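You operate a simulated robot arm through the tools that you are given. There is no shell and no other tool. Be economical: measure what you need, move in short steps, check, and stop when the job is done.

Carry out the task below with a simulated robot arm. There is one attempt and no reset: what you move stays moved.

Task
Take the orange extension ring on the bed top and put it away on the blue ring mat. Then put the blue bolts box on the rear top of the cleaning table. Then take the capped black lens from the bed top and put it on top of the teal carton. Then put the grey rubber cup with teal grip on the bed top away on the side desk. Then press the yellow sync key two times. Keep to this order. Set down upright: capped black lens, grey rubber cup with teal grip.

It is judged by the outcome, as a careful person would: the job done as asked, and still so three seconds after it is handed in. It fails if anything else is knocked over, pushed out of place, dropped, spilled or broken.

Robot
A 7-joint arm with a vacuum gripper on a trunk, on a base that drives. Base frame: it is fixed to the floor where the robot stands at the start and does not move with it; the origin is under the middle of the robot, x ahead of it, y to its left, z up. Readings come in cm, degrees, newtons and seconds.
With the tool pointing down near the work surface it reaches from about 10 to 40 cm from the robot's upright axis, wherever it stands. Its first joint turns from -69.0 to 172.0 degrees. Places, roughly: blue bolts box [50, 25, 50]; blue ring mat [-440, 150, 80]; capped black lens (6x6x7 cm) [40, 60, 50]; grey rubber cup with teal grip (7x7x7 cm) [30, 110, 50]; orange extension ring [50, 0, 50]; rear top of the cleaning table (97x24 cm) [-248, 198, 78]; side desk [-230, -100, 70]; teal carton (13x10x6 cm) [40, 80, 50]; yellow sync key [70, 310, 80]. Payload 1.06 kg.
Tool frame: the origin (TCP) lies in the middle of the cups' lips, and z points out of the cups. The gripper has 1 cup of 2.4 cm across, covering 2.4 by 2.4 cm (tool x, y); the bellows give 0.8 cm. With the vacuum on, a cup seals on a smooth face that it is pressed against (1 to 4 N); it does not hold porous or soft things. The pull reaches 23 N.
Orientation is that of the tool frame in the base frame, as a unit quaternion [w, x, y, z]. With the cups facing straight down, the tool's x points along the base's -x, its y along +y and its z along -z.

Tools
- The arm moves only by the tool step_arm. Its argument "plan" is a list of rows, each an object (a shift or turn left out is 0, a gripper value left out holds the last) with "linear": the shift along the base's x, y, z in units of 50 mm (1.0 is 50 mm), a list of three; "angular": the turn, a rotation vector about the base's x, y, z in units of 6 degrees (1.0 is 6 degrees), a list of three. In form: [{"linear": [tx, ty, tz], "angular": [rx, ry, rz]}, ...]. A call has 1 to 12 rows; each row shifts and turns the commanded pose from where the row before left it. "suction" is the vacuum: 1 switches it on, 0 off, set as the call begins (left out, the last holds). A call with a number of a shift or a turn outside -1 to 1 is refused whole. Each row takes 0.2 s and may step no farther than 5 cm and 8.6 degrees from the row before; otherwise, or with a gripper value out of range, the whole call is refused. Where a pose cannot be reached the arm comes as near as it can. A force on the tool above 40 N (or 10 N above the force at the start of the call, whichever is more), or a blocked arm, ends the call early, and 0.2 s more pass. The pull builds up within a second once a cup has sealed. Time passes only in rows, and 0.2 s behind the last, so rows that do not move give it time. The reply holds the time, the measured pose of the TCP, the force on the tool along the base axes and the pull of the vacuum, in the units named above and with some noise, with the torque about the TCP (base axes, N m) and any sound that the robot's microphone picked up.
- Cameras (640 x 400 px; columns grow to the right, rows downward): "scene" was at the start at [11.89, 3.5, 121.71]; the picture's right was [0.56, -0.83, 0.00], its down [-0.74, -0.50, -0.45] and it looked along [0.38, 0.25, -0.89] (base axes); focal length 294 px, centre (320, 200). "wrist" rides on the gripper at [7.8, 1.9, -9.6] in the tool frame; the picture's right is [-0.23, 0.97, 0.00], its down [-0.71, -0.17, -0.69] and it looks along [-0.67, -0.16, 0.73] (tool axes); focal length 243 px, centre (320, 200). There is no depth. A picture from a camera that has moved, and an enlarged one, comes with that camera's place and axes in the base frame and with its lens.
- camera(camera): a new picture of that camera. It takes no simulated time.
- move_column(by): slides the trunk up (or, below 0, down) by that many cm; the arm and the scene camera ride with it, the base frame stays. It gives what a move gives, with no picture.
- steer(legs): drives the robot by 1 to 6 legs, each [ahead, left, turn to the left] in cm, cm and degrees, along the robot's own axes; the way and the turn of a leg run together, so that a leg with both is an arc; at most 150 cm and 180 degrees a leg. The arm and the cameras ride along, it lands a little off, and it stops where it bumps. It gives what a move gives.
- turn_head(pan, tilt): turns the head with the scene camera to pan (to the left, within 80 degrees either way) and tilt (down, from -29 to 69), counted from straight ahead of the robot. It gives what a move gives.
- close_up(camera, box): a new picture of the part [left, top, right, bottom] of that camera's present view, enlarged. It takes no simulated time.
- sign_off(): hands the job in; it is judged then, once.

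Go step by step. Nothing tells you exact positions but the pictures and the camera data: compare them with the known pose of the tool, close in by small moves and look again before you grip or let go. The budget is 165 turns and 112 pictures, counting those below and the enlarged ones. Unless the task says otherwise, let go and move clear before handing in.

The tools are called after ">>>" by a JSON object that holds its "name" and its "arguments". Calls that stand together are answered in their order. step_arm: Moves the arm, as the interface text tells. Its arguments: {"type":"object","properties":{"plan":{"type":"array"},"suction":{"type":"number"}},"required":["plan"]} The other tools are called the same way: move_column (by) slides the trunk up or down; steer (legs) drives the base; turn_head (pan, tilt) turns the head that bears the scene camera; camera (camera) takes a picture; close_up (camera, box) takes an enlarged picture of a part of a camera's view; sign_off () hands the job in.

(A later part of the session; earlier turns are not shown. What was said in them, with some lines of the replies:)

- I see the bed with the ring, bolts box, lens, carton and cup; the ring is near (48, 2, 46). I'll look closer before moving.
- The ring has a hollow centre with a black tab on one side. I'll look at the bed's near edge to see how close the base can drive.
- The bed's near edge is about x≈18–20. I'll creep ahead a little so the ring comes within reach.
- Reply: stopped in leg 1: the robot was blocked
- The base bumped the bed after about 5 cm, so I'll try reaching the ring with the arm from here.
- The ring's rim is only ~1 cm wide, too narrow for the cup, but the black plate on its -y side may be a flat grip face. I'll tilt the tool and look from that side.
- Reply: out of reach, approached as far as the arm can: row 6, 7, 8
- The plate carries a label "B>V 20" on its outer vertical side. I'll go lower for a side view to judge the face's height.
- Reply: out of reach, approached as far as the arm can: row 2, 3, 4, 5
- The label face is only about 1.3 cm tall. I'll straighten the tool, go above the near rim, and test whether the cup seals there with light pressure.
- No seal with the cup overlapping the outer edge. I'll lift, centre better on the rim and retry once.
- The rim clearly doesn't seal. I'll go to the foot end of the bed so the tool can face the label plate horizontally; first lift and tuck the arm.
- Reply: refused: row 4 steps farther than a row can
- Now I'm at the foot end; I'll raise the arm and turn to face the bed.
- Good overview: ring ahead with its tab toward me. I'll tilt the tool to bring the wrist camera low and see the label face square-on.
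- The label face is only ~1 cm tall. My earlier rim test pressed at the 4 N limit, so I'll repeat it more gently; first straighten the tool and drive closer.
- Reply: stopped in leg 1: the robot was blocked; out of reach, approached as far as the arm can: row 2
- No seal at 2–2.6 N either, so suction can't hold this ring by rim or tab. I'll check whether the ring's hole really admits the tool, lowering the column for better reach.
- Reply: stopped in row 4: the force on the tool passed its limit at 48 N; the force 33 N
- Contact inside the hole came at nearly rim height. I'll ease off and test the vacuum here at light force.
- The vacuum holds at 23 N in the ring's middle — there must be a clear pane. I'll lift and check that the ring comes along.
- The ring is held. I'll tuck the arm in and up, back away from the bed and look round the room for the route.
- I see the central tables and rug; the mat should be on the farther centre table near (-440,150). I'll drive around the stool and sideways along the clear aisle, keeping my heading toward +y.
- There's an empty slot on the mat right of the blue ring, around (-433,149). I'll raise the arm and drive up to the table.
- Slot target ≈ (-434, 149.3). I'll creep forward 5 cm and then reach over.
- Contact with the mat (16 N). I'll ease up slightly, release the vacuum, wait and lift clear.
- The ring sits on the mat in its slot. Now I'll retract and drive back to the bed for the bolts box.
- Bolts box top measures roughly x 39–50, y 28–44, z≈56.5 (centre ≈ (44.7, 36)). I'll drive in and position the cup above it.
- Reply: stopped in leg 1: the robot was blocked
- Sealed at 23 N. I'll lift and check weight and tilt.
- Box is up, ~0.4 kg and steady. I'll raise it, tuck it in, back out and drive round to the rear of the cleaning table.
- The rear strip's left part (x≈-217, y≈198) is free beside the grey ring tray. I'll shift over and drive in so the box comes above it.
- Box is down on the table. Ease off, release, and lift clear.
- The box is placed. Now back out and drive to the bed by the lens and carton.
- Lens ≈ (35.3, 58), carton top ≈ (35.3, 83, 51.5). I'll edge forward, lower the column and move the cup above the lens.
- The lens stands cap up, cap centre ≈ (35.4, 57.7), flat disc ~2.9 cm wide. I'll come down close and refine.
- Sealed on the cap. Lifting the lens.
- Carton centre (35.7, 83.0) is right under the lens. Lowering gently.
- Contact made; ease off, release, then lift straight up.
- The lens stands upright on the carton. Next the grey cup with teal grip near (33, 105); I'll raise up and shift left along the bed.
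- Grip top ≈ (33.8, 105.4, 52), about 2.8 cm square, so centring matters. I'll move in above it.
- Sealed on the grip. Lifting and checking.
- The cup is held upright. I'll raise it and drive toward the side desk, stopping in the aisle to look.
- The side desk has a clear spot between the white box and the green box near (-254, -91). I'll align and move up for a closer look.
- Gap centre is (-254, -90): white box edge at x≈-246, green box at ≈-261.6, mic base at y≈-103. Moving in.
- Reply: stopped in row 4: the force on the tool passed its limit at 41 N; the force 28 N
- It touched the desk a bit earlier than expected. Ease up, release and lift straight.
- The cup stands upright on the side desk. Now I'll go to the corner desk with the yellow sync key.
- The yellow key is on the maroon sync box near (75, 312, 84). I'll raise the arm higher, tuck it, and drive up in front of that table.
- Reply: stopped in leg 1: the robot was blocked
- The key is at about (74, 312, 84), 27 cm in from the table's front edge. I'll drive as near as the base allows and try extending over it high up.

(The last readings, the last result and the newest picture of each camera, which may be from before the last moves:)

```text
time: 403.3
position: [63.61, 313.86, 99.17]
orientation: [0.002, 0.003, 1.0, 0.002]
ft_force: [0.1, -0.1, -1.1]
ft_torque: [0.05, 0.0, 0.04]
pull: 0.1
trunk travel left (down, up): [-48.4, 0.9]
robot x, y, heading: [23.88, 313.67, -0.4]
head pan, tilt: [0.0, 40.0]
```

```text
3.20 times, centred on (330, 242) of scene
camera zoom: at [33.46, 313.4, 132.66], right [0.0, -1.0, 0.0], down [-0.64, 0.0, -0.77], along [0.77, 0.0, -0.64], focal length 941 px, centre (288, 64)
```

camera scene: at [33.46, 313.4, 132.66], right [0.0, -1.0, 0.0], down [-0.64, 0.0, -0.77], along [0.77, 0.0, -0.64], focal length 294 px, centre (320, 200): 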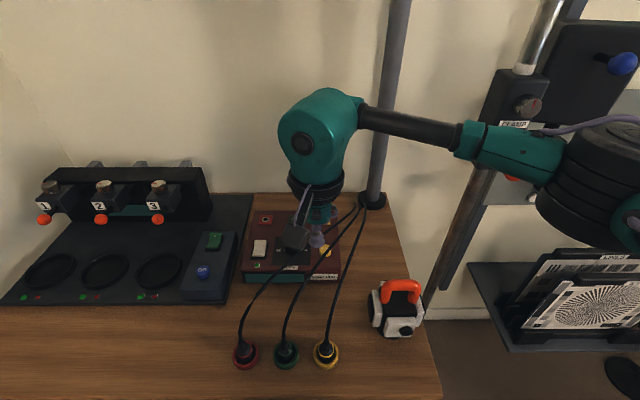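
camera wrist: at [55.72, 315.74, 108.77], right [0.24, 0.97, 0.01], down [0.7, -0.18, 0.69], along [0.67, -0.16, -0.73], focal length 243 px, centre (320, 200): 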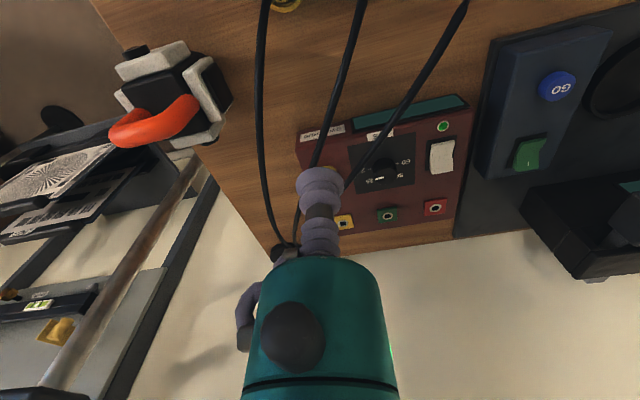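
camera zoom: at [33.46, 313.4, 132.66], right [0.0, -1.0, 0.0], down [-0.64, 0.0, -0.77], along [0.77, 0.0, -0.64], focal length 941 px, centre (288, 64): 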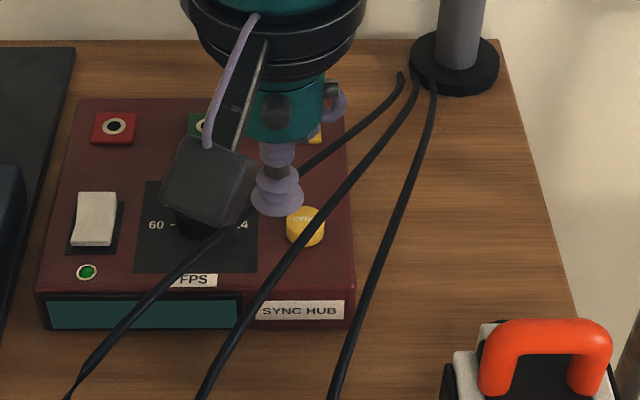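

The key is labelled SYNC on the "SYNC HUB", but cables arch over the box. I'll shift the hand aside to map exactly where the cables run relative to the key.

>>> {"name": "step_arm", "arguments": {"plan": [{"linear": [-0.4, 0.7, 0]}, {"linear": [-0.4, 0.7, 0]}, {"linear": [-0.3, 0.7, 0]}, {}]}}

>>> {"name": "close_up", "arguments": {"camera": "scene", "box": [230, 180, 430, 305]}}

>>> {"name": "camera", "arguments": {"camera": "wrist"}}

```text
time: 404.3
position: [57.91, 324.48, 99.23]
orientation: [0.002, 0.005, 1.0, 0.003]
ft_force: [-0.2, -0.1, -0.3]
ft_torque: [-0.03, 0.0, -0.01]
pull: 0.0
trunk travel left (down, up): [-48.4, 0.9]
robot x, y, heading: [23.74, 313.71, -0.2]
head pan, tilt: [0.0, 40.0]
```

```text
3.20 times, centred on (330, 242) of scene
camera zoom: at [33.46, 313.37, 132.66], right [0.0, -1.0, 0.0], down [-0.64, 0.0, -0.77], along [0.77, 0.0, -0.64], focal length 941 px, centre (288, 64)
```

zoom: 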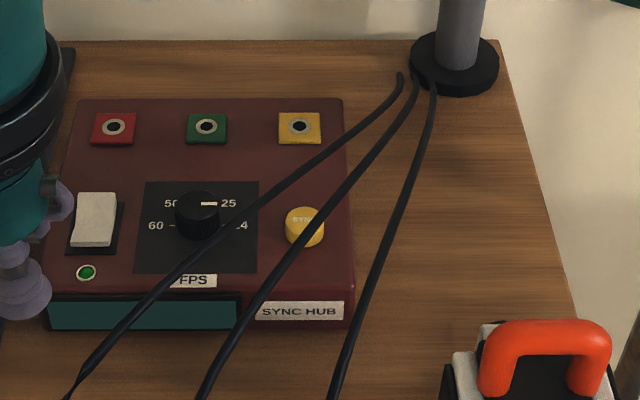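

```text
18 pictures are left
camera wrist: at [50.1, 326.54, 108.89], right [0.24, 0.97, 0.01], down [0.7, -0.18, 0.69], along [0.67, -0.16, -0.73], focal length 243 px, centre (320, 200)
```

wrist: 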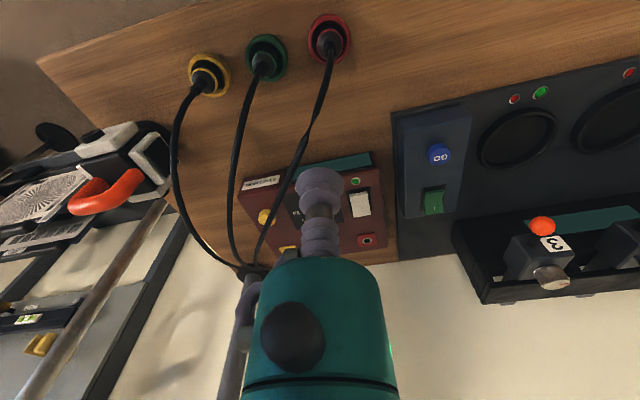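

>>> {"name": "close_up", "arguments": {"camera": "wrist", "box": [210, 150, 330, 280]}}

```text
3.08 times, centred on (270, 215) of wrist
camera zoom: at [50.1, 326.54, 108.89], right [0.24, 0.97, 0.01], down [0.7, -0.18, 0.69], along [0.67, -0.16, -0.73], focal length 746 px, centre (474, 154)
```

zoom: 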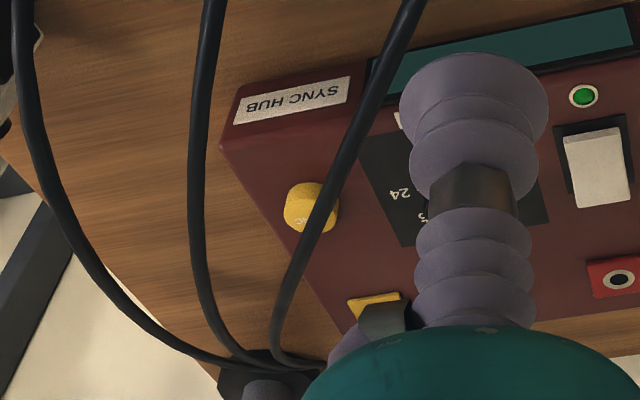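

I mapped it: key top ≈ (75.5, 312.2, 83.5); the red-plug cable crosses about 6 cm above it, so I'll come in tilted from the +y side, with the wrist yawed to keep the camera clear. First yaw and tilt here, high up.

>>> {"name": "step_arm", "arguments": {"plan": [{"angular": [0, 0, -1]}, {"angular": [0, 0, -1]}, {"angular": [0, 0, -1]}, {"angular": [0, 0, -1]}, {"angular": [0, 0, -1]}, {"angular": [-1, 0, 0]}, {"angular": [-1, 0, 0]}, {"angular": [-1, 0, 0]}, {"angular": [-1, 0, 0]}, {"angular": [-1, 0, 0]}, {"angular": [-1, 0, 0]}, {}]}}

>>> {"name": "steer", "arguments": {"legs": [[9, 0, 0]]}}

>>> {"name": "camera", "arguments": {"camera": "scene"}}

```text
time: 406.9
position: [58.03, 324.39, 99.23]
orientation: [0.085, 0.249, 0.918, -0.297]
ft_force: [-0.4, 0.6, 0.8]
ft_torque: [0.0, 0.0, 0.01]
pull: 0.0
trunk travel left (down, up): [-48.4, 0.9]
robot x, y, heading: [23.81, 313.23, -0.3]
head pan, tilt: [0.0, 40.0]
```

```text
time: 408.1
position: [66.55, 325.23, 99.32]
orientation: [0.084, 0.249, 0.918, -0.296]
ft_force: [-0.5, 0.4, -0.5]
ft_torque: [0.01, 0.0, -0.01]
pull: 0.0
trunk travel left (down, up): [-48.4, 0.9]
robot x, y, heading: [32.7, 314.48, 0.1]
head pan, tilt: [0.0, 40.0]
stopped in leg 1: the robot was blocked; the commanded pose is now the measured one
```

```text
16 pictures are left
camera scene: at [41.95, 314.27, 132.67], right [0.0, -1.0, 0.0], down [-0.64, 0.0, -0.77], along [0.77, 0.0, -0.64], focal length 294 px, centre (320, 200)
```

scene: 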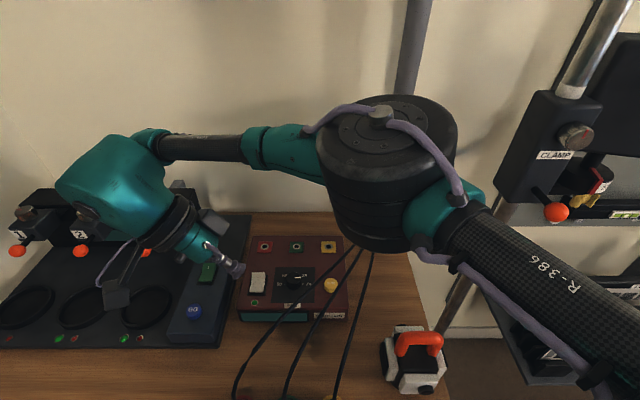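

The tilt is set and the tip is clear. I'll move to the approach point along the tool axis above the key and check.

>>> {"name": "step_arm", "arguments": {"plan": [{"linear": [0.4, -0.2, 0]}, {"linear": [0.5, -0.3, -0.1]}, {"linear": [0.5, -0.4, -0.3]}, {"linear": [0.4, -0.4, -0.4]}, {}]}}

>>> {"name": "camera", "arguments": {"camera": "scene"}}

>>> {"name": "camera", "arguments": {"camera": "wrist"}}

```text
time: 409.3
position: [75.45, 318.72, 95.28]
orientation: [0.084, 0.249, 0.918, -0.296]
ft_force: [-0.5, 0.0, -0.2]
ft_torque: [0.03, 0.0, -0.01]
pull: 0.0
trunk travel left (down, up): [-48.4, 0.9]
robot x, y, heading: [32.58, 314.08, -0.1]
head pan, tilt: [0.0, 40.0]
```

```text
15 pictures are left
camera scene: at [42.02, 314.17, 132.67], right [0.0, -1.0, 0.0], down [-0.64, 0.0, -0.77], along [0.77, 0.0, -0.64], focal length 294 px, centre (320, 200)
```

scene: 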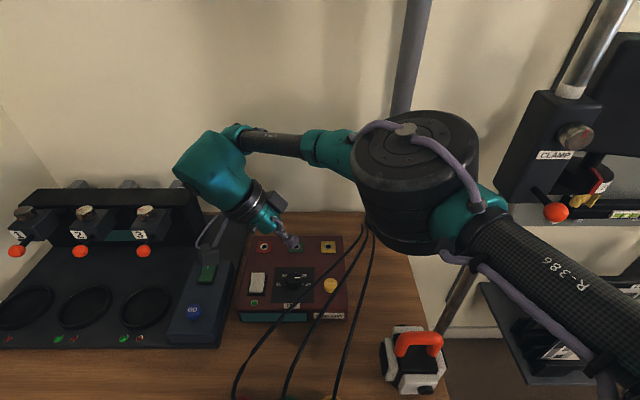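

```text
14 pictures are left
camera wrist: at [69.61, 328.83, 99.67], right [0.7, 0.59, -0.42], down [0.52, -0.01, 0.85], along [0.5, -0.81, -0.31], focal length 243 px, centre (320, 200)
```

wrist: 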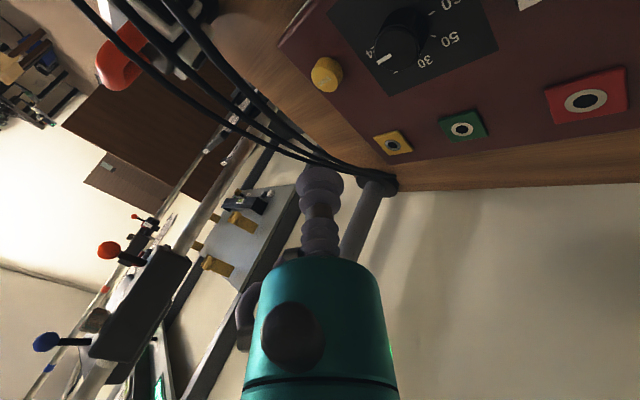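

>>> {"name": "step_arm", "arguments": {"plan": [{"linear": [-0.02, -0.28, -0.4]}, {"linear": [-0.02, -0.28, -0.4]}, {"linear": [0, -0.28, -0.4]}, {"linear": [0, -0.28, -0.36]}, {}]}}

>>> {"name": "camera", "arguments": {"camera": "wrist"}}

>>> {"name": "close_up", "arguments": {"camera": "scene", "box": [230, 190, 430, 330]}}

```text
time: 410.5
position: [75.53, 313.07, 87.47]
orientation: [0.085, 0.249, 0.918, -0.296]
ft_force: [-0.1, -0.4, -0.3]
ft_torque: [-0.03, 0.03, -0.02]
pull: 0.0
trunk travel left (down, up): [-48.4, 0.9]
robot x, y, heading: [32.44, 314.16, -0.0]
head pan, tilt: [0.0, 40.0]
```

```text
13 pictures are left
camera wrist: at [69.65, 323.21, 91.92], right [0.7, 0.59, -0.42], down [0.52, -0.01, 0.85], along [0.5, -0.81, -0.31], focal length 243 px, centre (320, 200)
```

wrist: 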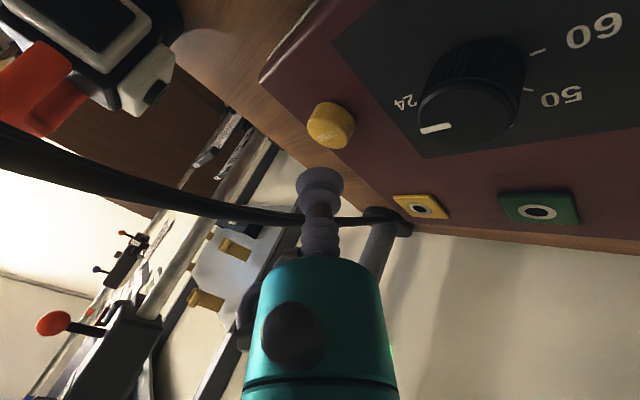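

```text
2.86 times, centred on (330, 260) of scene
camera zoom: at [42.03, 314.17, 132.66], right [0.0, -1.0, 0.0], down [-0.64, 0.0, -0.77], along [0.77, 0.0, -0.64], focal length 840 px, centre (291, 29)
```

zoom: 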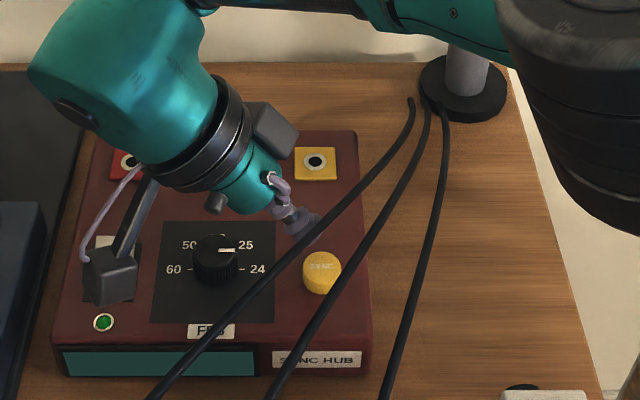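

>>> {"name": "step_arm", "arguments": {"plan": [{"linear": [-0.06, -0.16, -0.22]}, {"linear": [0, -0.12, -0.18]}, {"linear": [0, -0.04, -0.1]}, {}]}}

>>> {"name": "close_up", "arguments": {"camera": "wrist", "box": [240, 90, 440, 230]}}

```text
time: 411.5
position: [75.16, 311.36, 85.22]
orientation: [0.083, 0.248, 0.918, -0.297]
ft_force: [0.7, 0.0, 0.9]
ft_torque: [-0.01, -0.02, -0.02]
pull: 0.0
trunk travel left (down, up): [-48.4, 0.9]
robot x, y, heading: [32.58, 314.29, -0.1]
head pan, tilt: [0.0, 40.0]
```

```text
2.86 times, centred on (340, 160) of wrist
camera zoom: at [69.34, 321.58, 89.54], right [0.7, 0.59, -0.42], down [0.52, -0.01, 0.85], along [0.5, -0.81, -0.31], focal length 693 px, centre (263, 314)
```

zoom: 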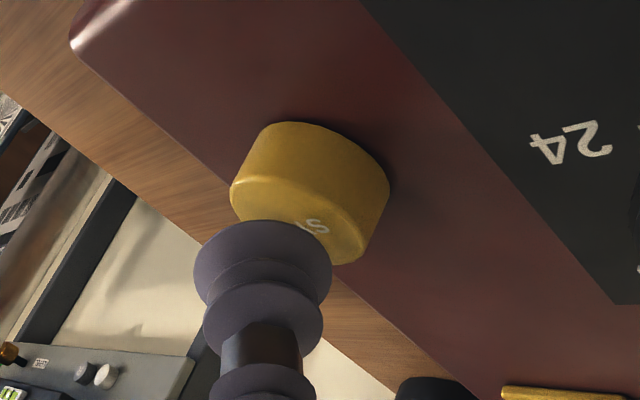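

The cup edge is just above the key. I'll press straight down in small steps and listen for a click.

>>> {"name": "step_arm", "arguments": {"plan": [{"linear": [0, 0, -0.04]}, {"linear": [0, 0, -0.04]}, {}]}}

```text
time: 412.3
position: [75.18, 311.44, 84.76]
orientation: [0.084, 0.249, 0.918, -0.297]
ft_force: [0.3, -0.3, 0.6]
ft_torque: [0.01, -0.03, 0.02]
pull: 0.0
trunk travel left (down, up): [-48.4, 0.9]
robot x, y, heading: [32.46, 314.11, 0.0]
head pan, tilt: [0.0, 40.0]
```

>>> {"name": "step_arm", "arguments": {"plan": [{"linear": [0, 0, -0.04]}, {"linear": [0, 0, -0.04]}, {}]}}

```text
time: 413.1
position: [75.13, 311.45, 84.35]
orientation: [0.084, 0.249, 0.918, -0.297]
ft_force: [1.4, -0.4, 2.1]
ft_torque: [0.0, -0.03, 0.01]
pull: 0.1
trunk travel left (down, up): [-48.4, 0.9]
robot x, y, heading: [32.81, 314.02, 0.0]
head pan, tilt: [0.0, 40.0]
heard: click
```

Click — first press registered. Lift to release, then press again the same way.

>>> {"name": "step_arm", "arguments": {"plan": [{"linear": [0, 0, 0.1]}, {"linear": [0, 0, 0.1]}, {}, {}]}}

>>> {"name": "close_up", "arguments": {"camera": "wrist", "box": [240, 90, 440, 230]}}

```text
time: 414.1
position: [75.14, 311.4, 85.47]
orientation: [0.084, 0.249, 0.918, -0.296]
ft_force: [0.4, -0.9, 0.3]
ft_torque: [0.03, 0.03, 0.01]
pull: 0.1
trunk travel left (down, up): [-48.4, 0.9]
robot x, y, heading: [32.55, 314.1, -0.2]
head pan, tilt: [0.0, 40.0]
```

```text
2.86 times, centred on (340, 160) of wrist
camera zoom: at [69.31, 321.68, 89.82], right [0.7, 0.59, -0.42], down [0.52, -0.01, 0.85], along [0.5, -0.81, -0.31], focal length 693 px, centre (263, 314)
```

zoom: 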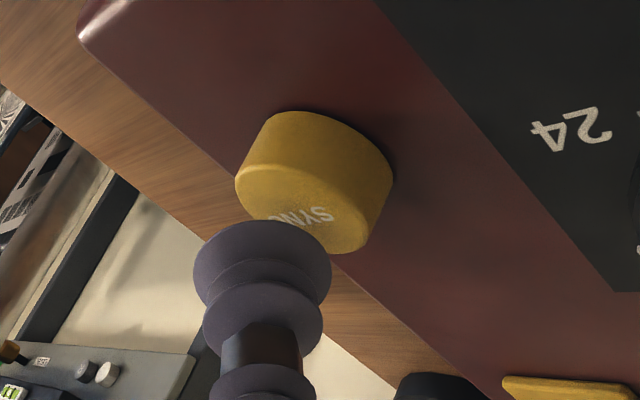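

The key is released and clear. Second press, same depth.

>>> {"name": "step_arm", "arguments": {"plan": [{"linear": [0, 0, -0.1]}, {"linear": [0, 0, -0.06]}, {"linear": [0, 0, -0.04]}, {"linear": [0, 0, -0.02]}, {}]}}

```text
time: 415.3
position: [75.25, 311.42, 84.16]
orientation: [0.084, 0.249, 0.918, -0.296]
ft_force: [1.0, 1.4, 2.7]
ft_torque: [0.04, 0.03, -0.03]
pull: 0.0
trunk travel left (down, up): [-48.4, 0.9]
robot x, y, heading: [32.52, 313.96, -0.0]
head pan, tilt: [0.0, 40.0]
heard: click
```

Second click. I'll back out along the tool axis and check.

>>> {"name": "step_arm", "arguments": {"plan": [{"linear": [0, 0.04, 0.2]}, {"linear": [0, 0.2, 0.3]}, {"linear": [0, 0.28, 0.4]}, {"linear": [0, 0.28, 0.4]}, {"linear": [0, 0.28, 0.4]}, {"linear": [-0.3, 0.4, 0.5]}, {"linear": [-0.5, 0.5, 0.3]}, {"linear": [-0.6, 0.3, 0]}, {}]}}

>>> {"name": "close_up", "arguments": {"camera": "scene", "box": [150, 150, 450, 400]}}

```text
time: 417.3
position: [68.45, 323.2, 96.43]
orientation: [0.083, 0.249, 0.918, -0.296]
ft_force: [0.7, 0.3, -0.5]
ft_torque: [0.03, 0.0, 0.01]
pull: 0.1
trunk travel left (down, up): [-48.4, 0.9]
robot x, y, heading: [32.42, 314.26, -0.3]
head pan, tilt: [0.0, 40.0]
```

```text
1.60 times, centred on (300, 275) of scene
camera zoom: at [42.04, 314.16, 132.66], right [0.0, -1.0, 0.0], down [-0.64, 0.0, -0.77], along [0.77, 0.0, -0.64], focal length 470 px, centre (352, 80)
```

zoom: 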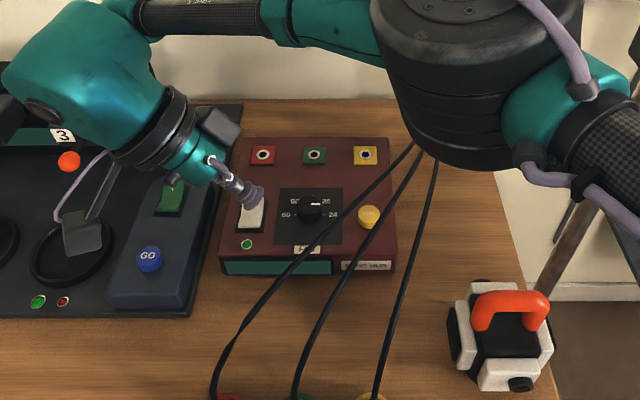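

Everything on the table is undisturbed, both presses clicked, and the arm is clear. Handing in.

>>> {"name": "sign_off", "arguments": {}}

```text
The job is handed in.
```

The job is finished and handed in, in the order you gave:

- **Orange extension ring:** on the blue ring mat.
- **Blue bolts box:** on the rear top of the cleaning table.
- **Capped black lens:** upright on the teal carton.
- **Grey rubber cup with teal grip:** upright on the side desk.
- **Yellow sync key:** pressed twice, with a click each time.

While driving, the base bumped into things and stopped: five times against the bed and the furniture around the room. I saw nothing out of place in the pictures afterwards, but I did not inspect each of those spots.
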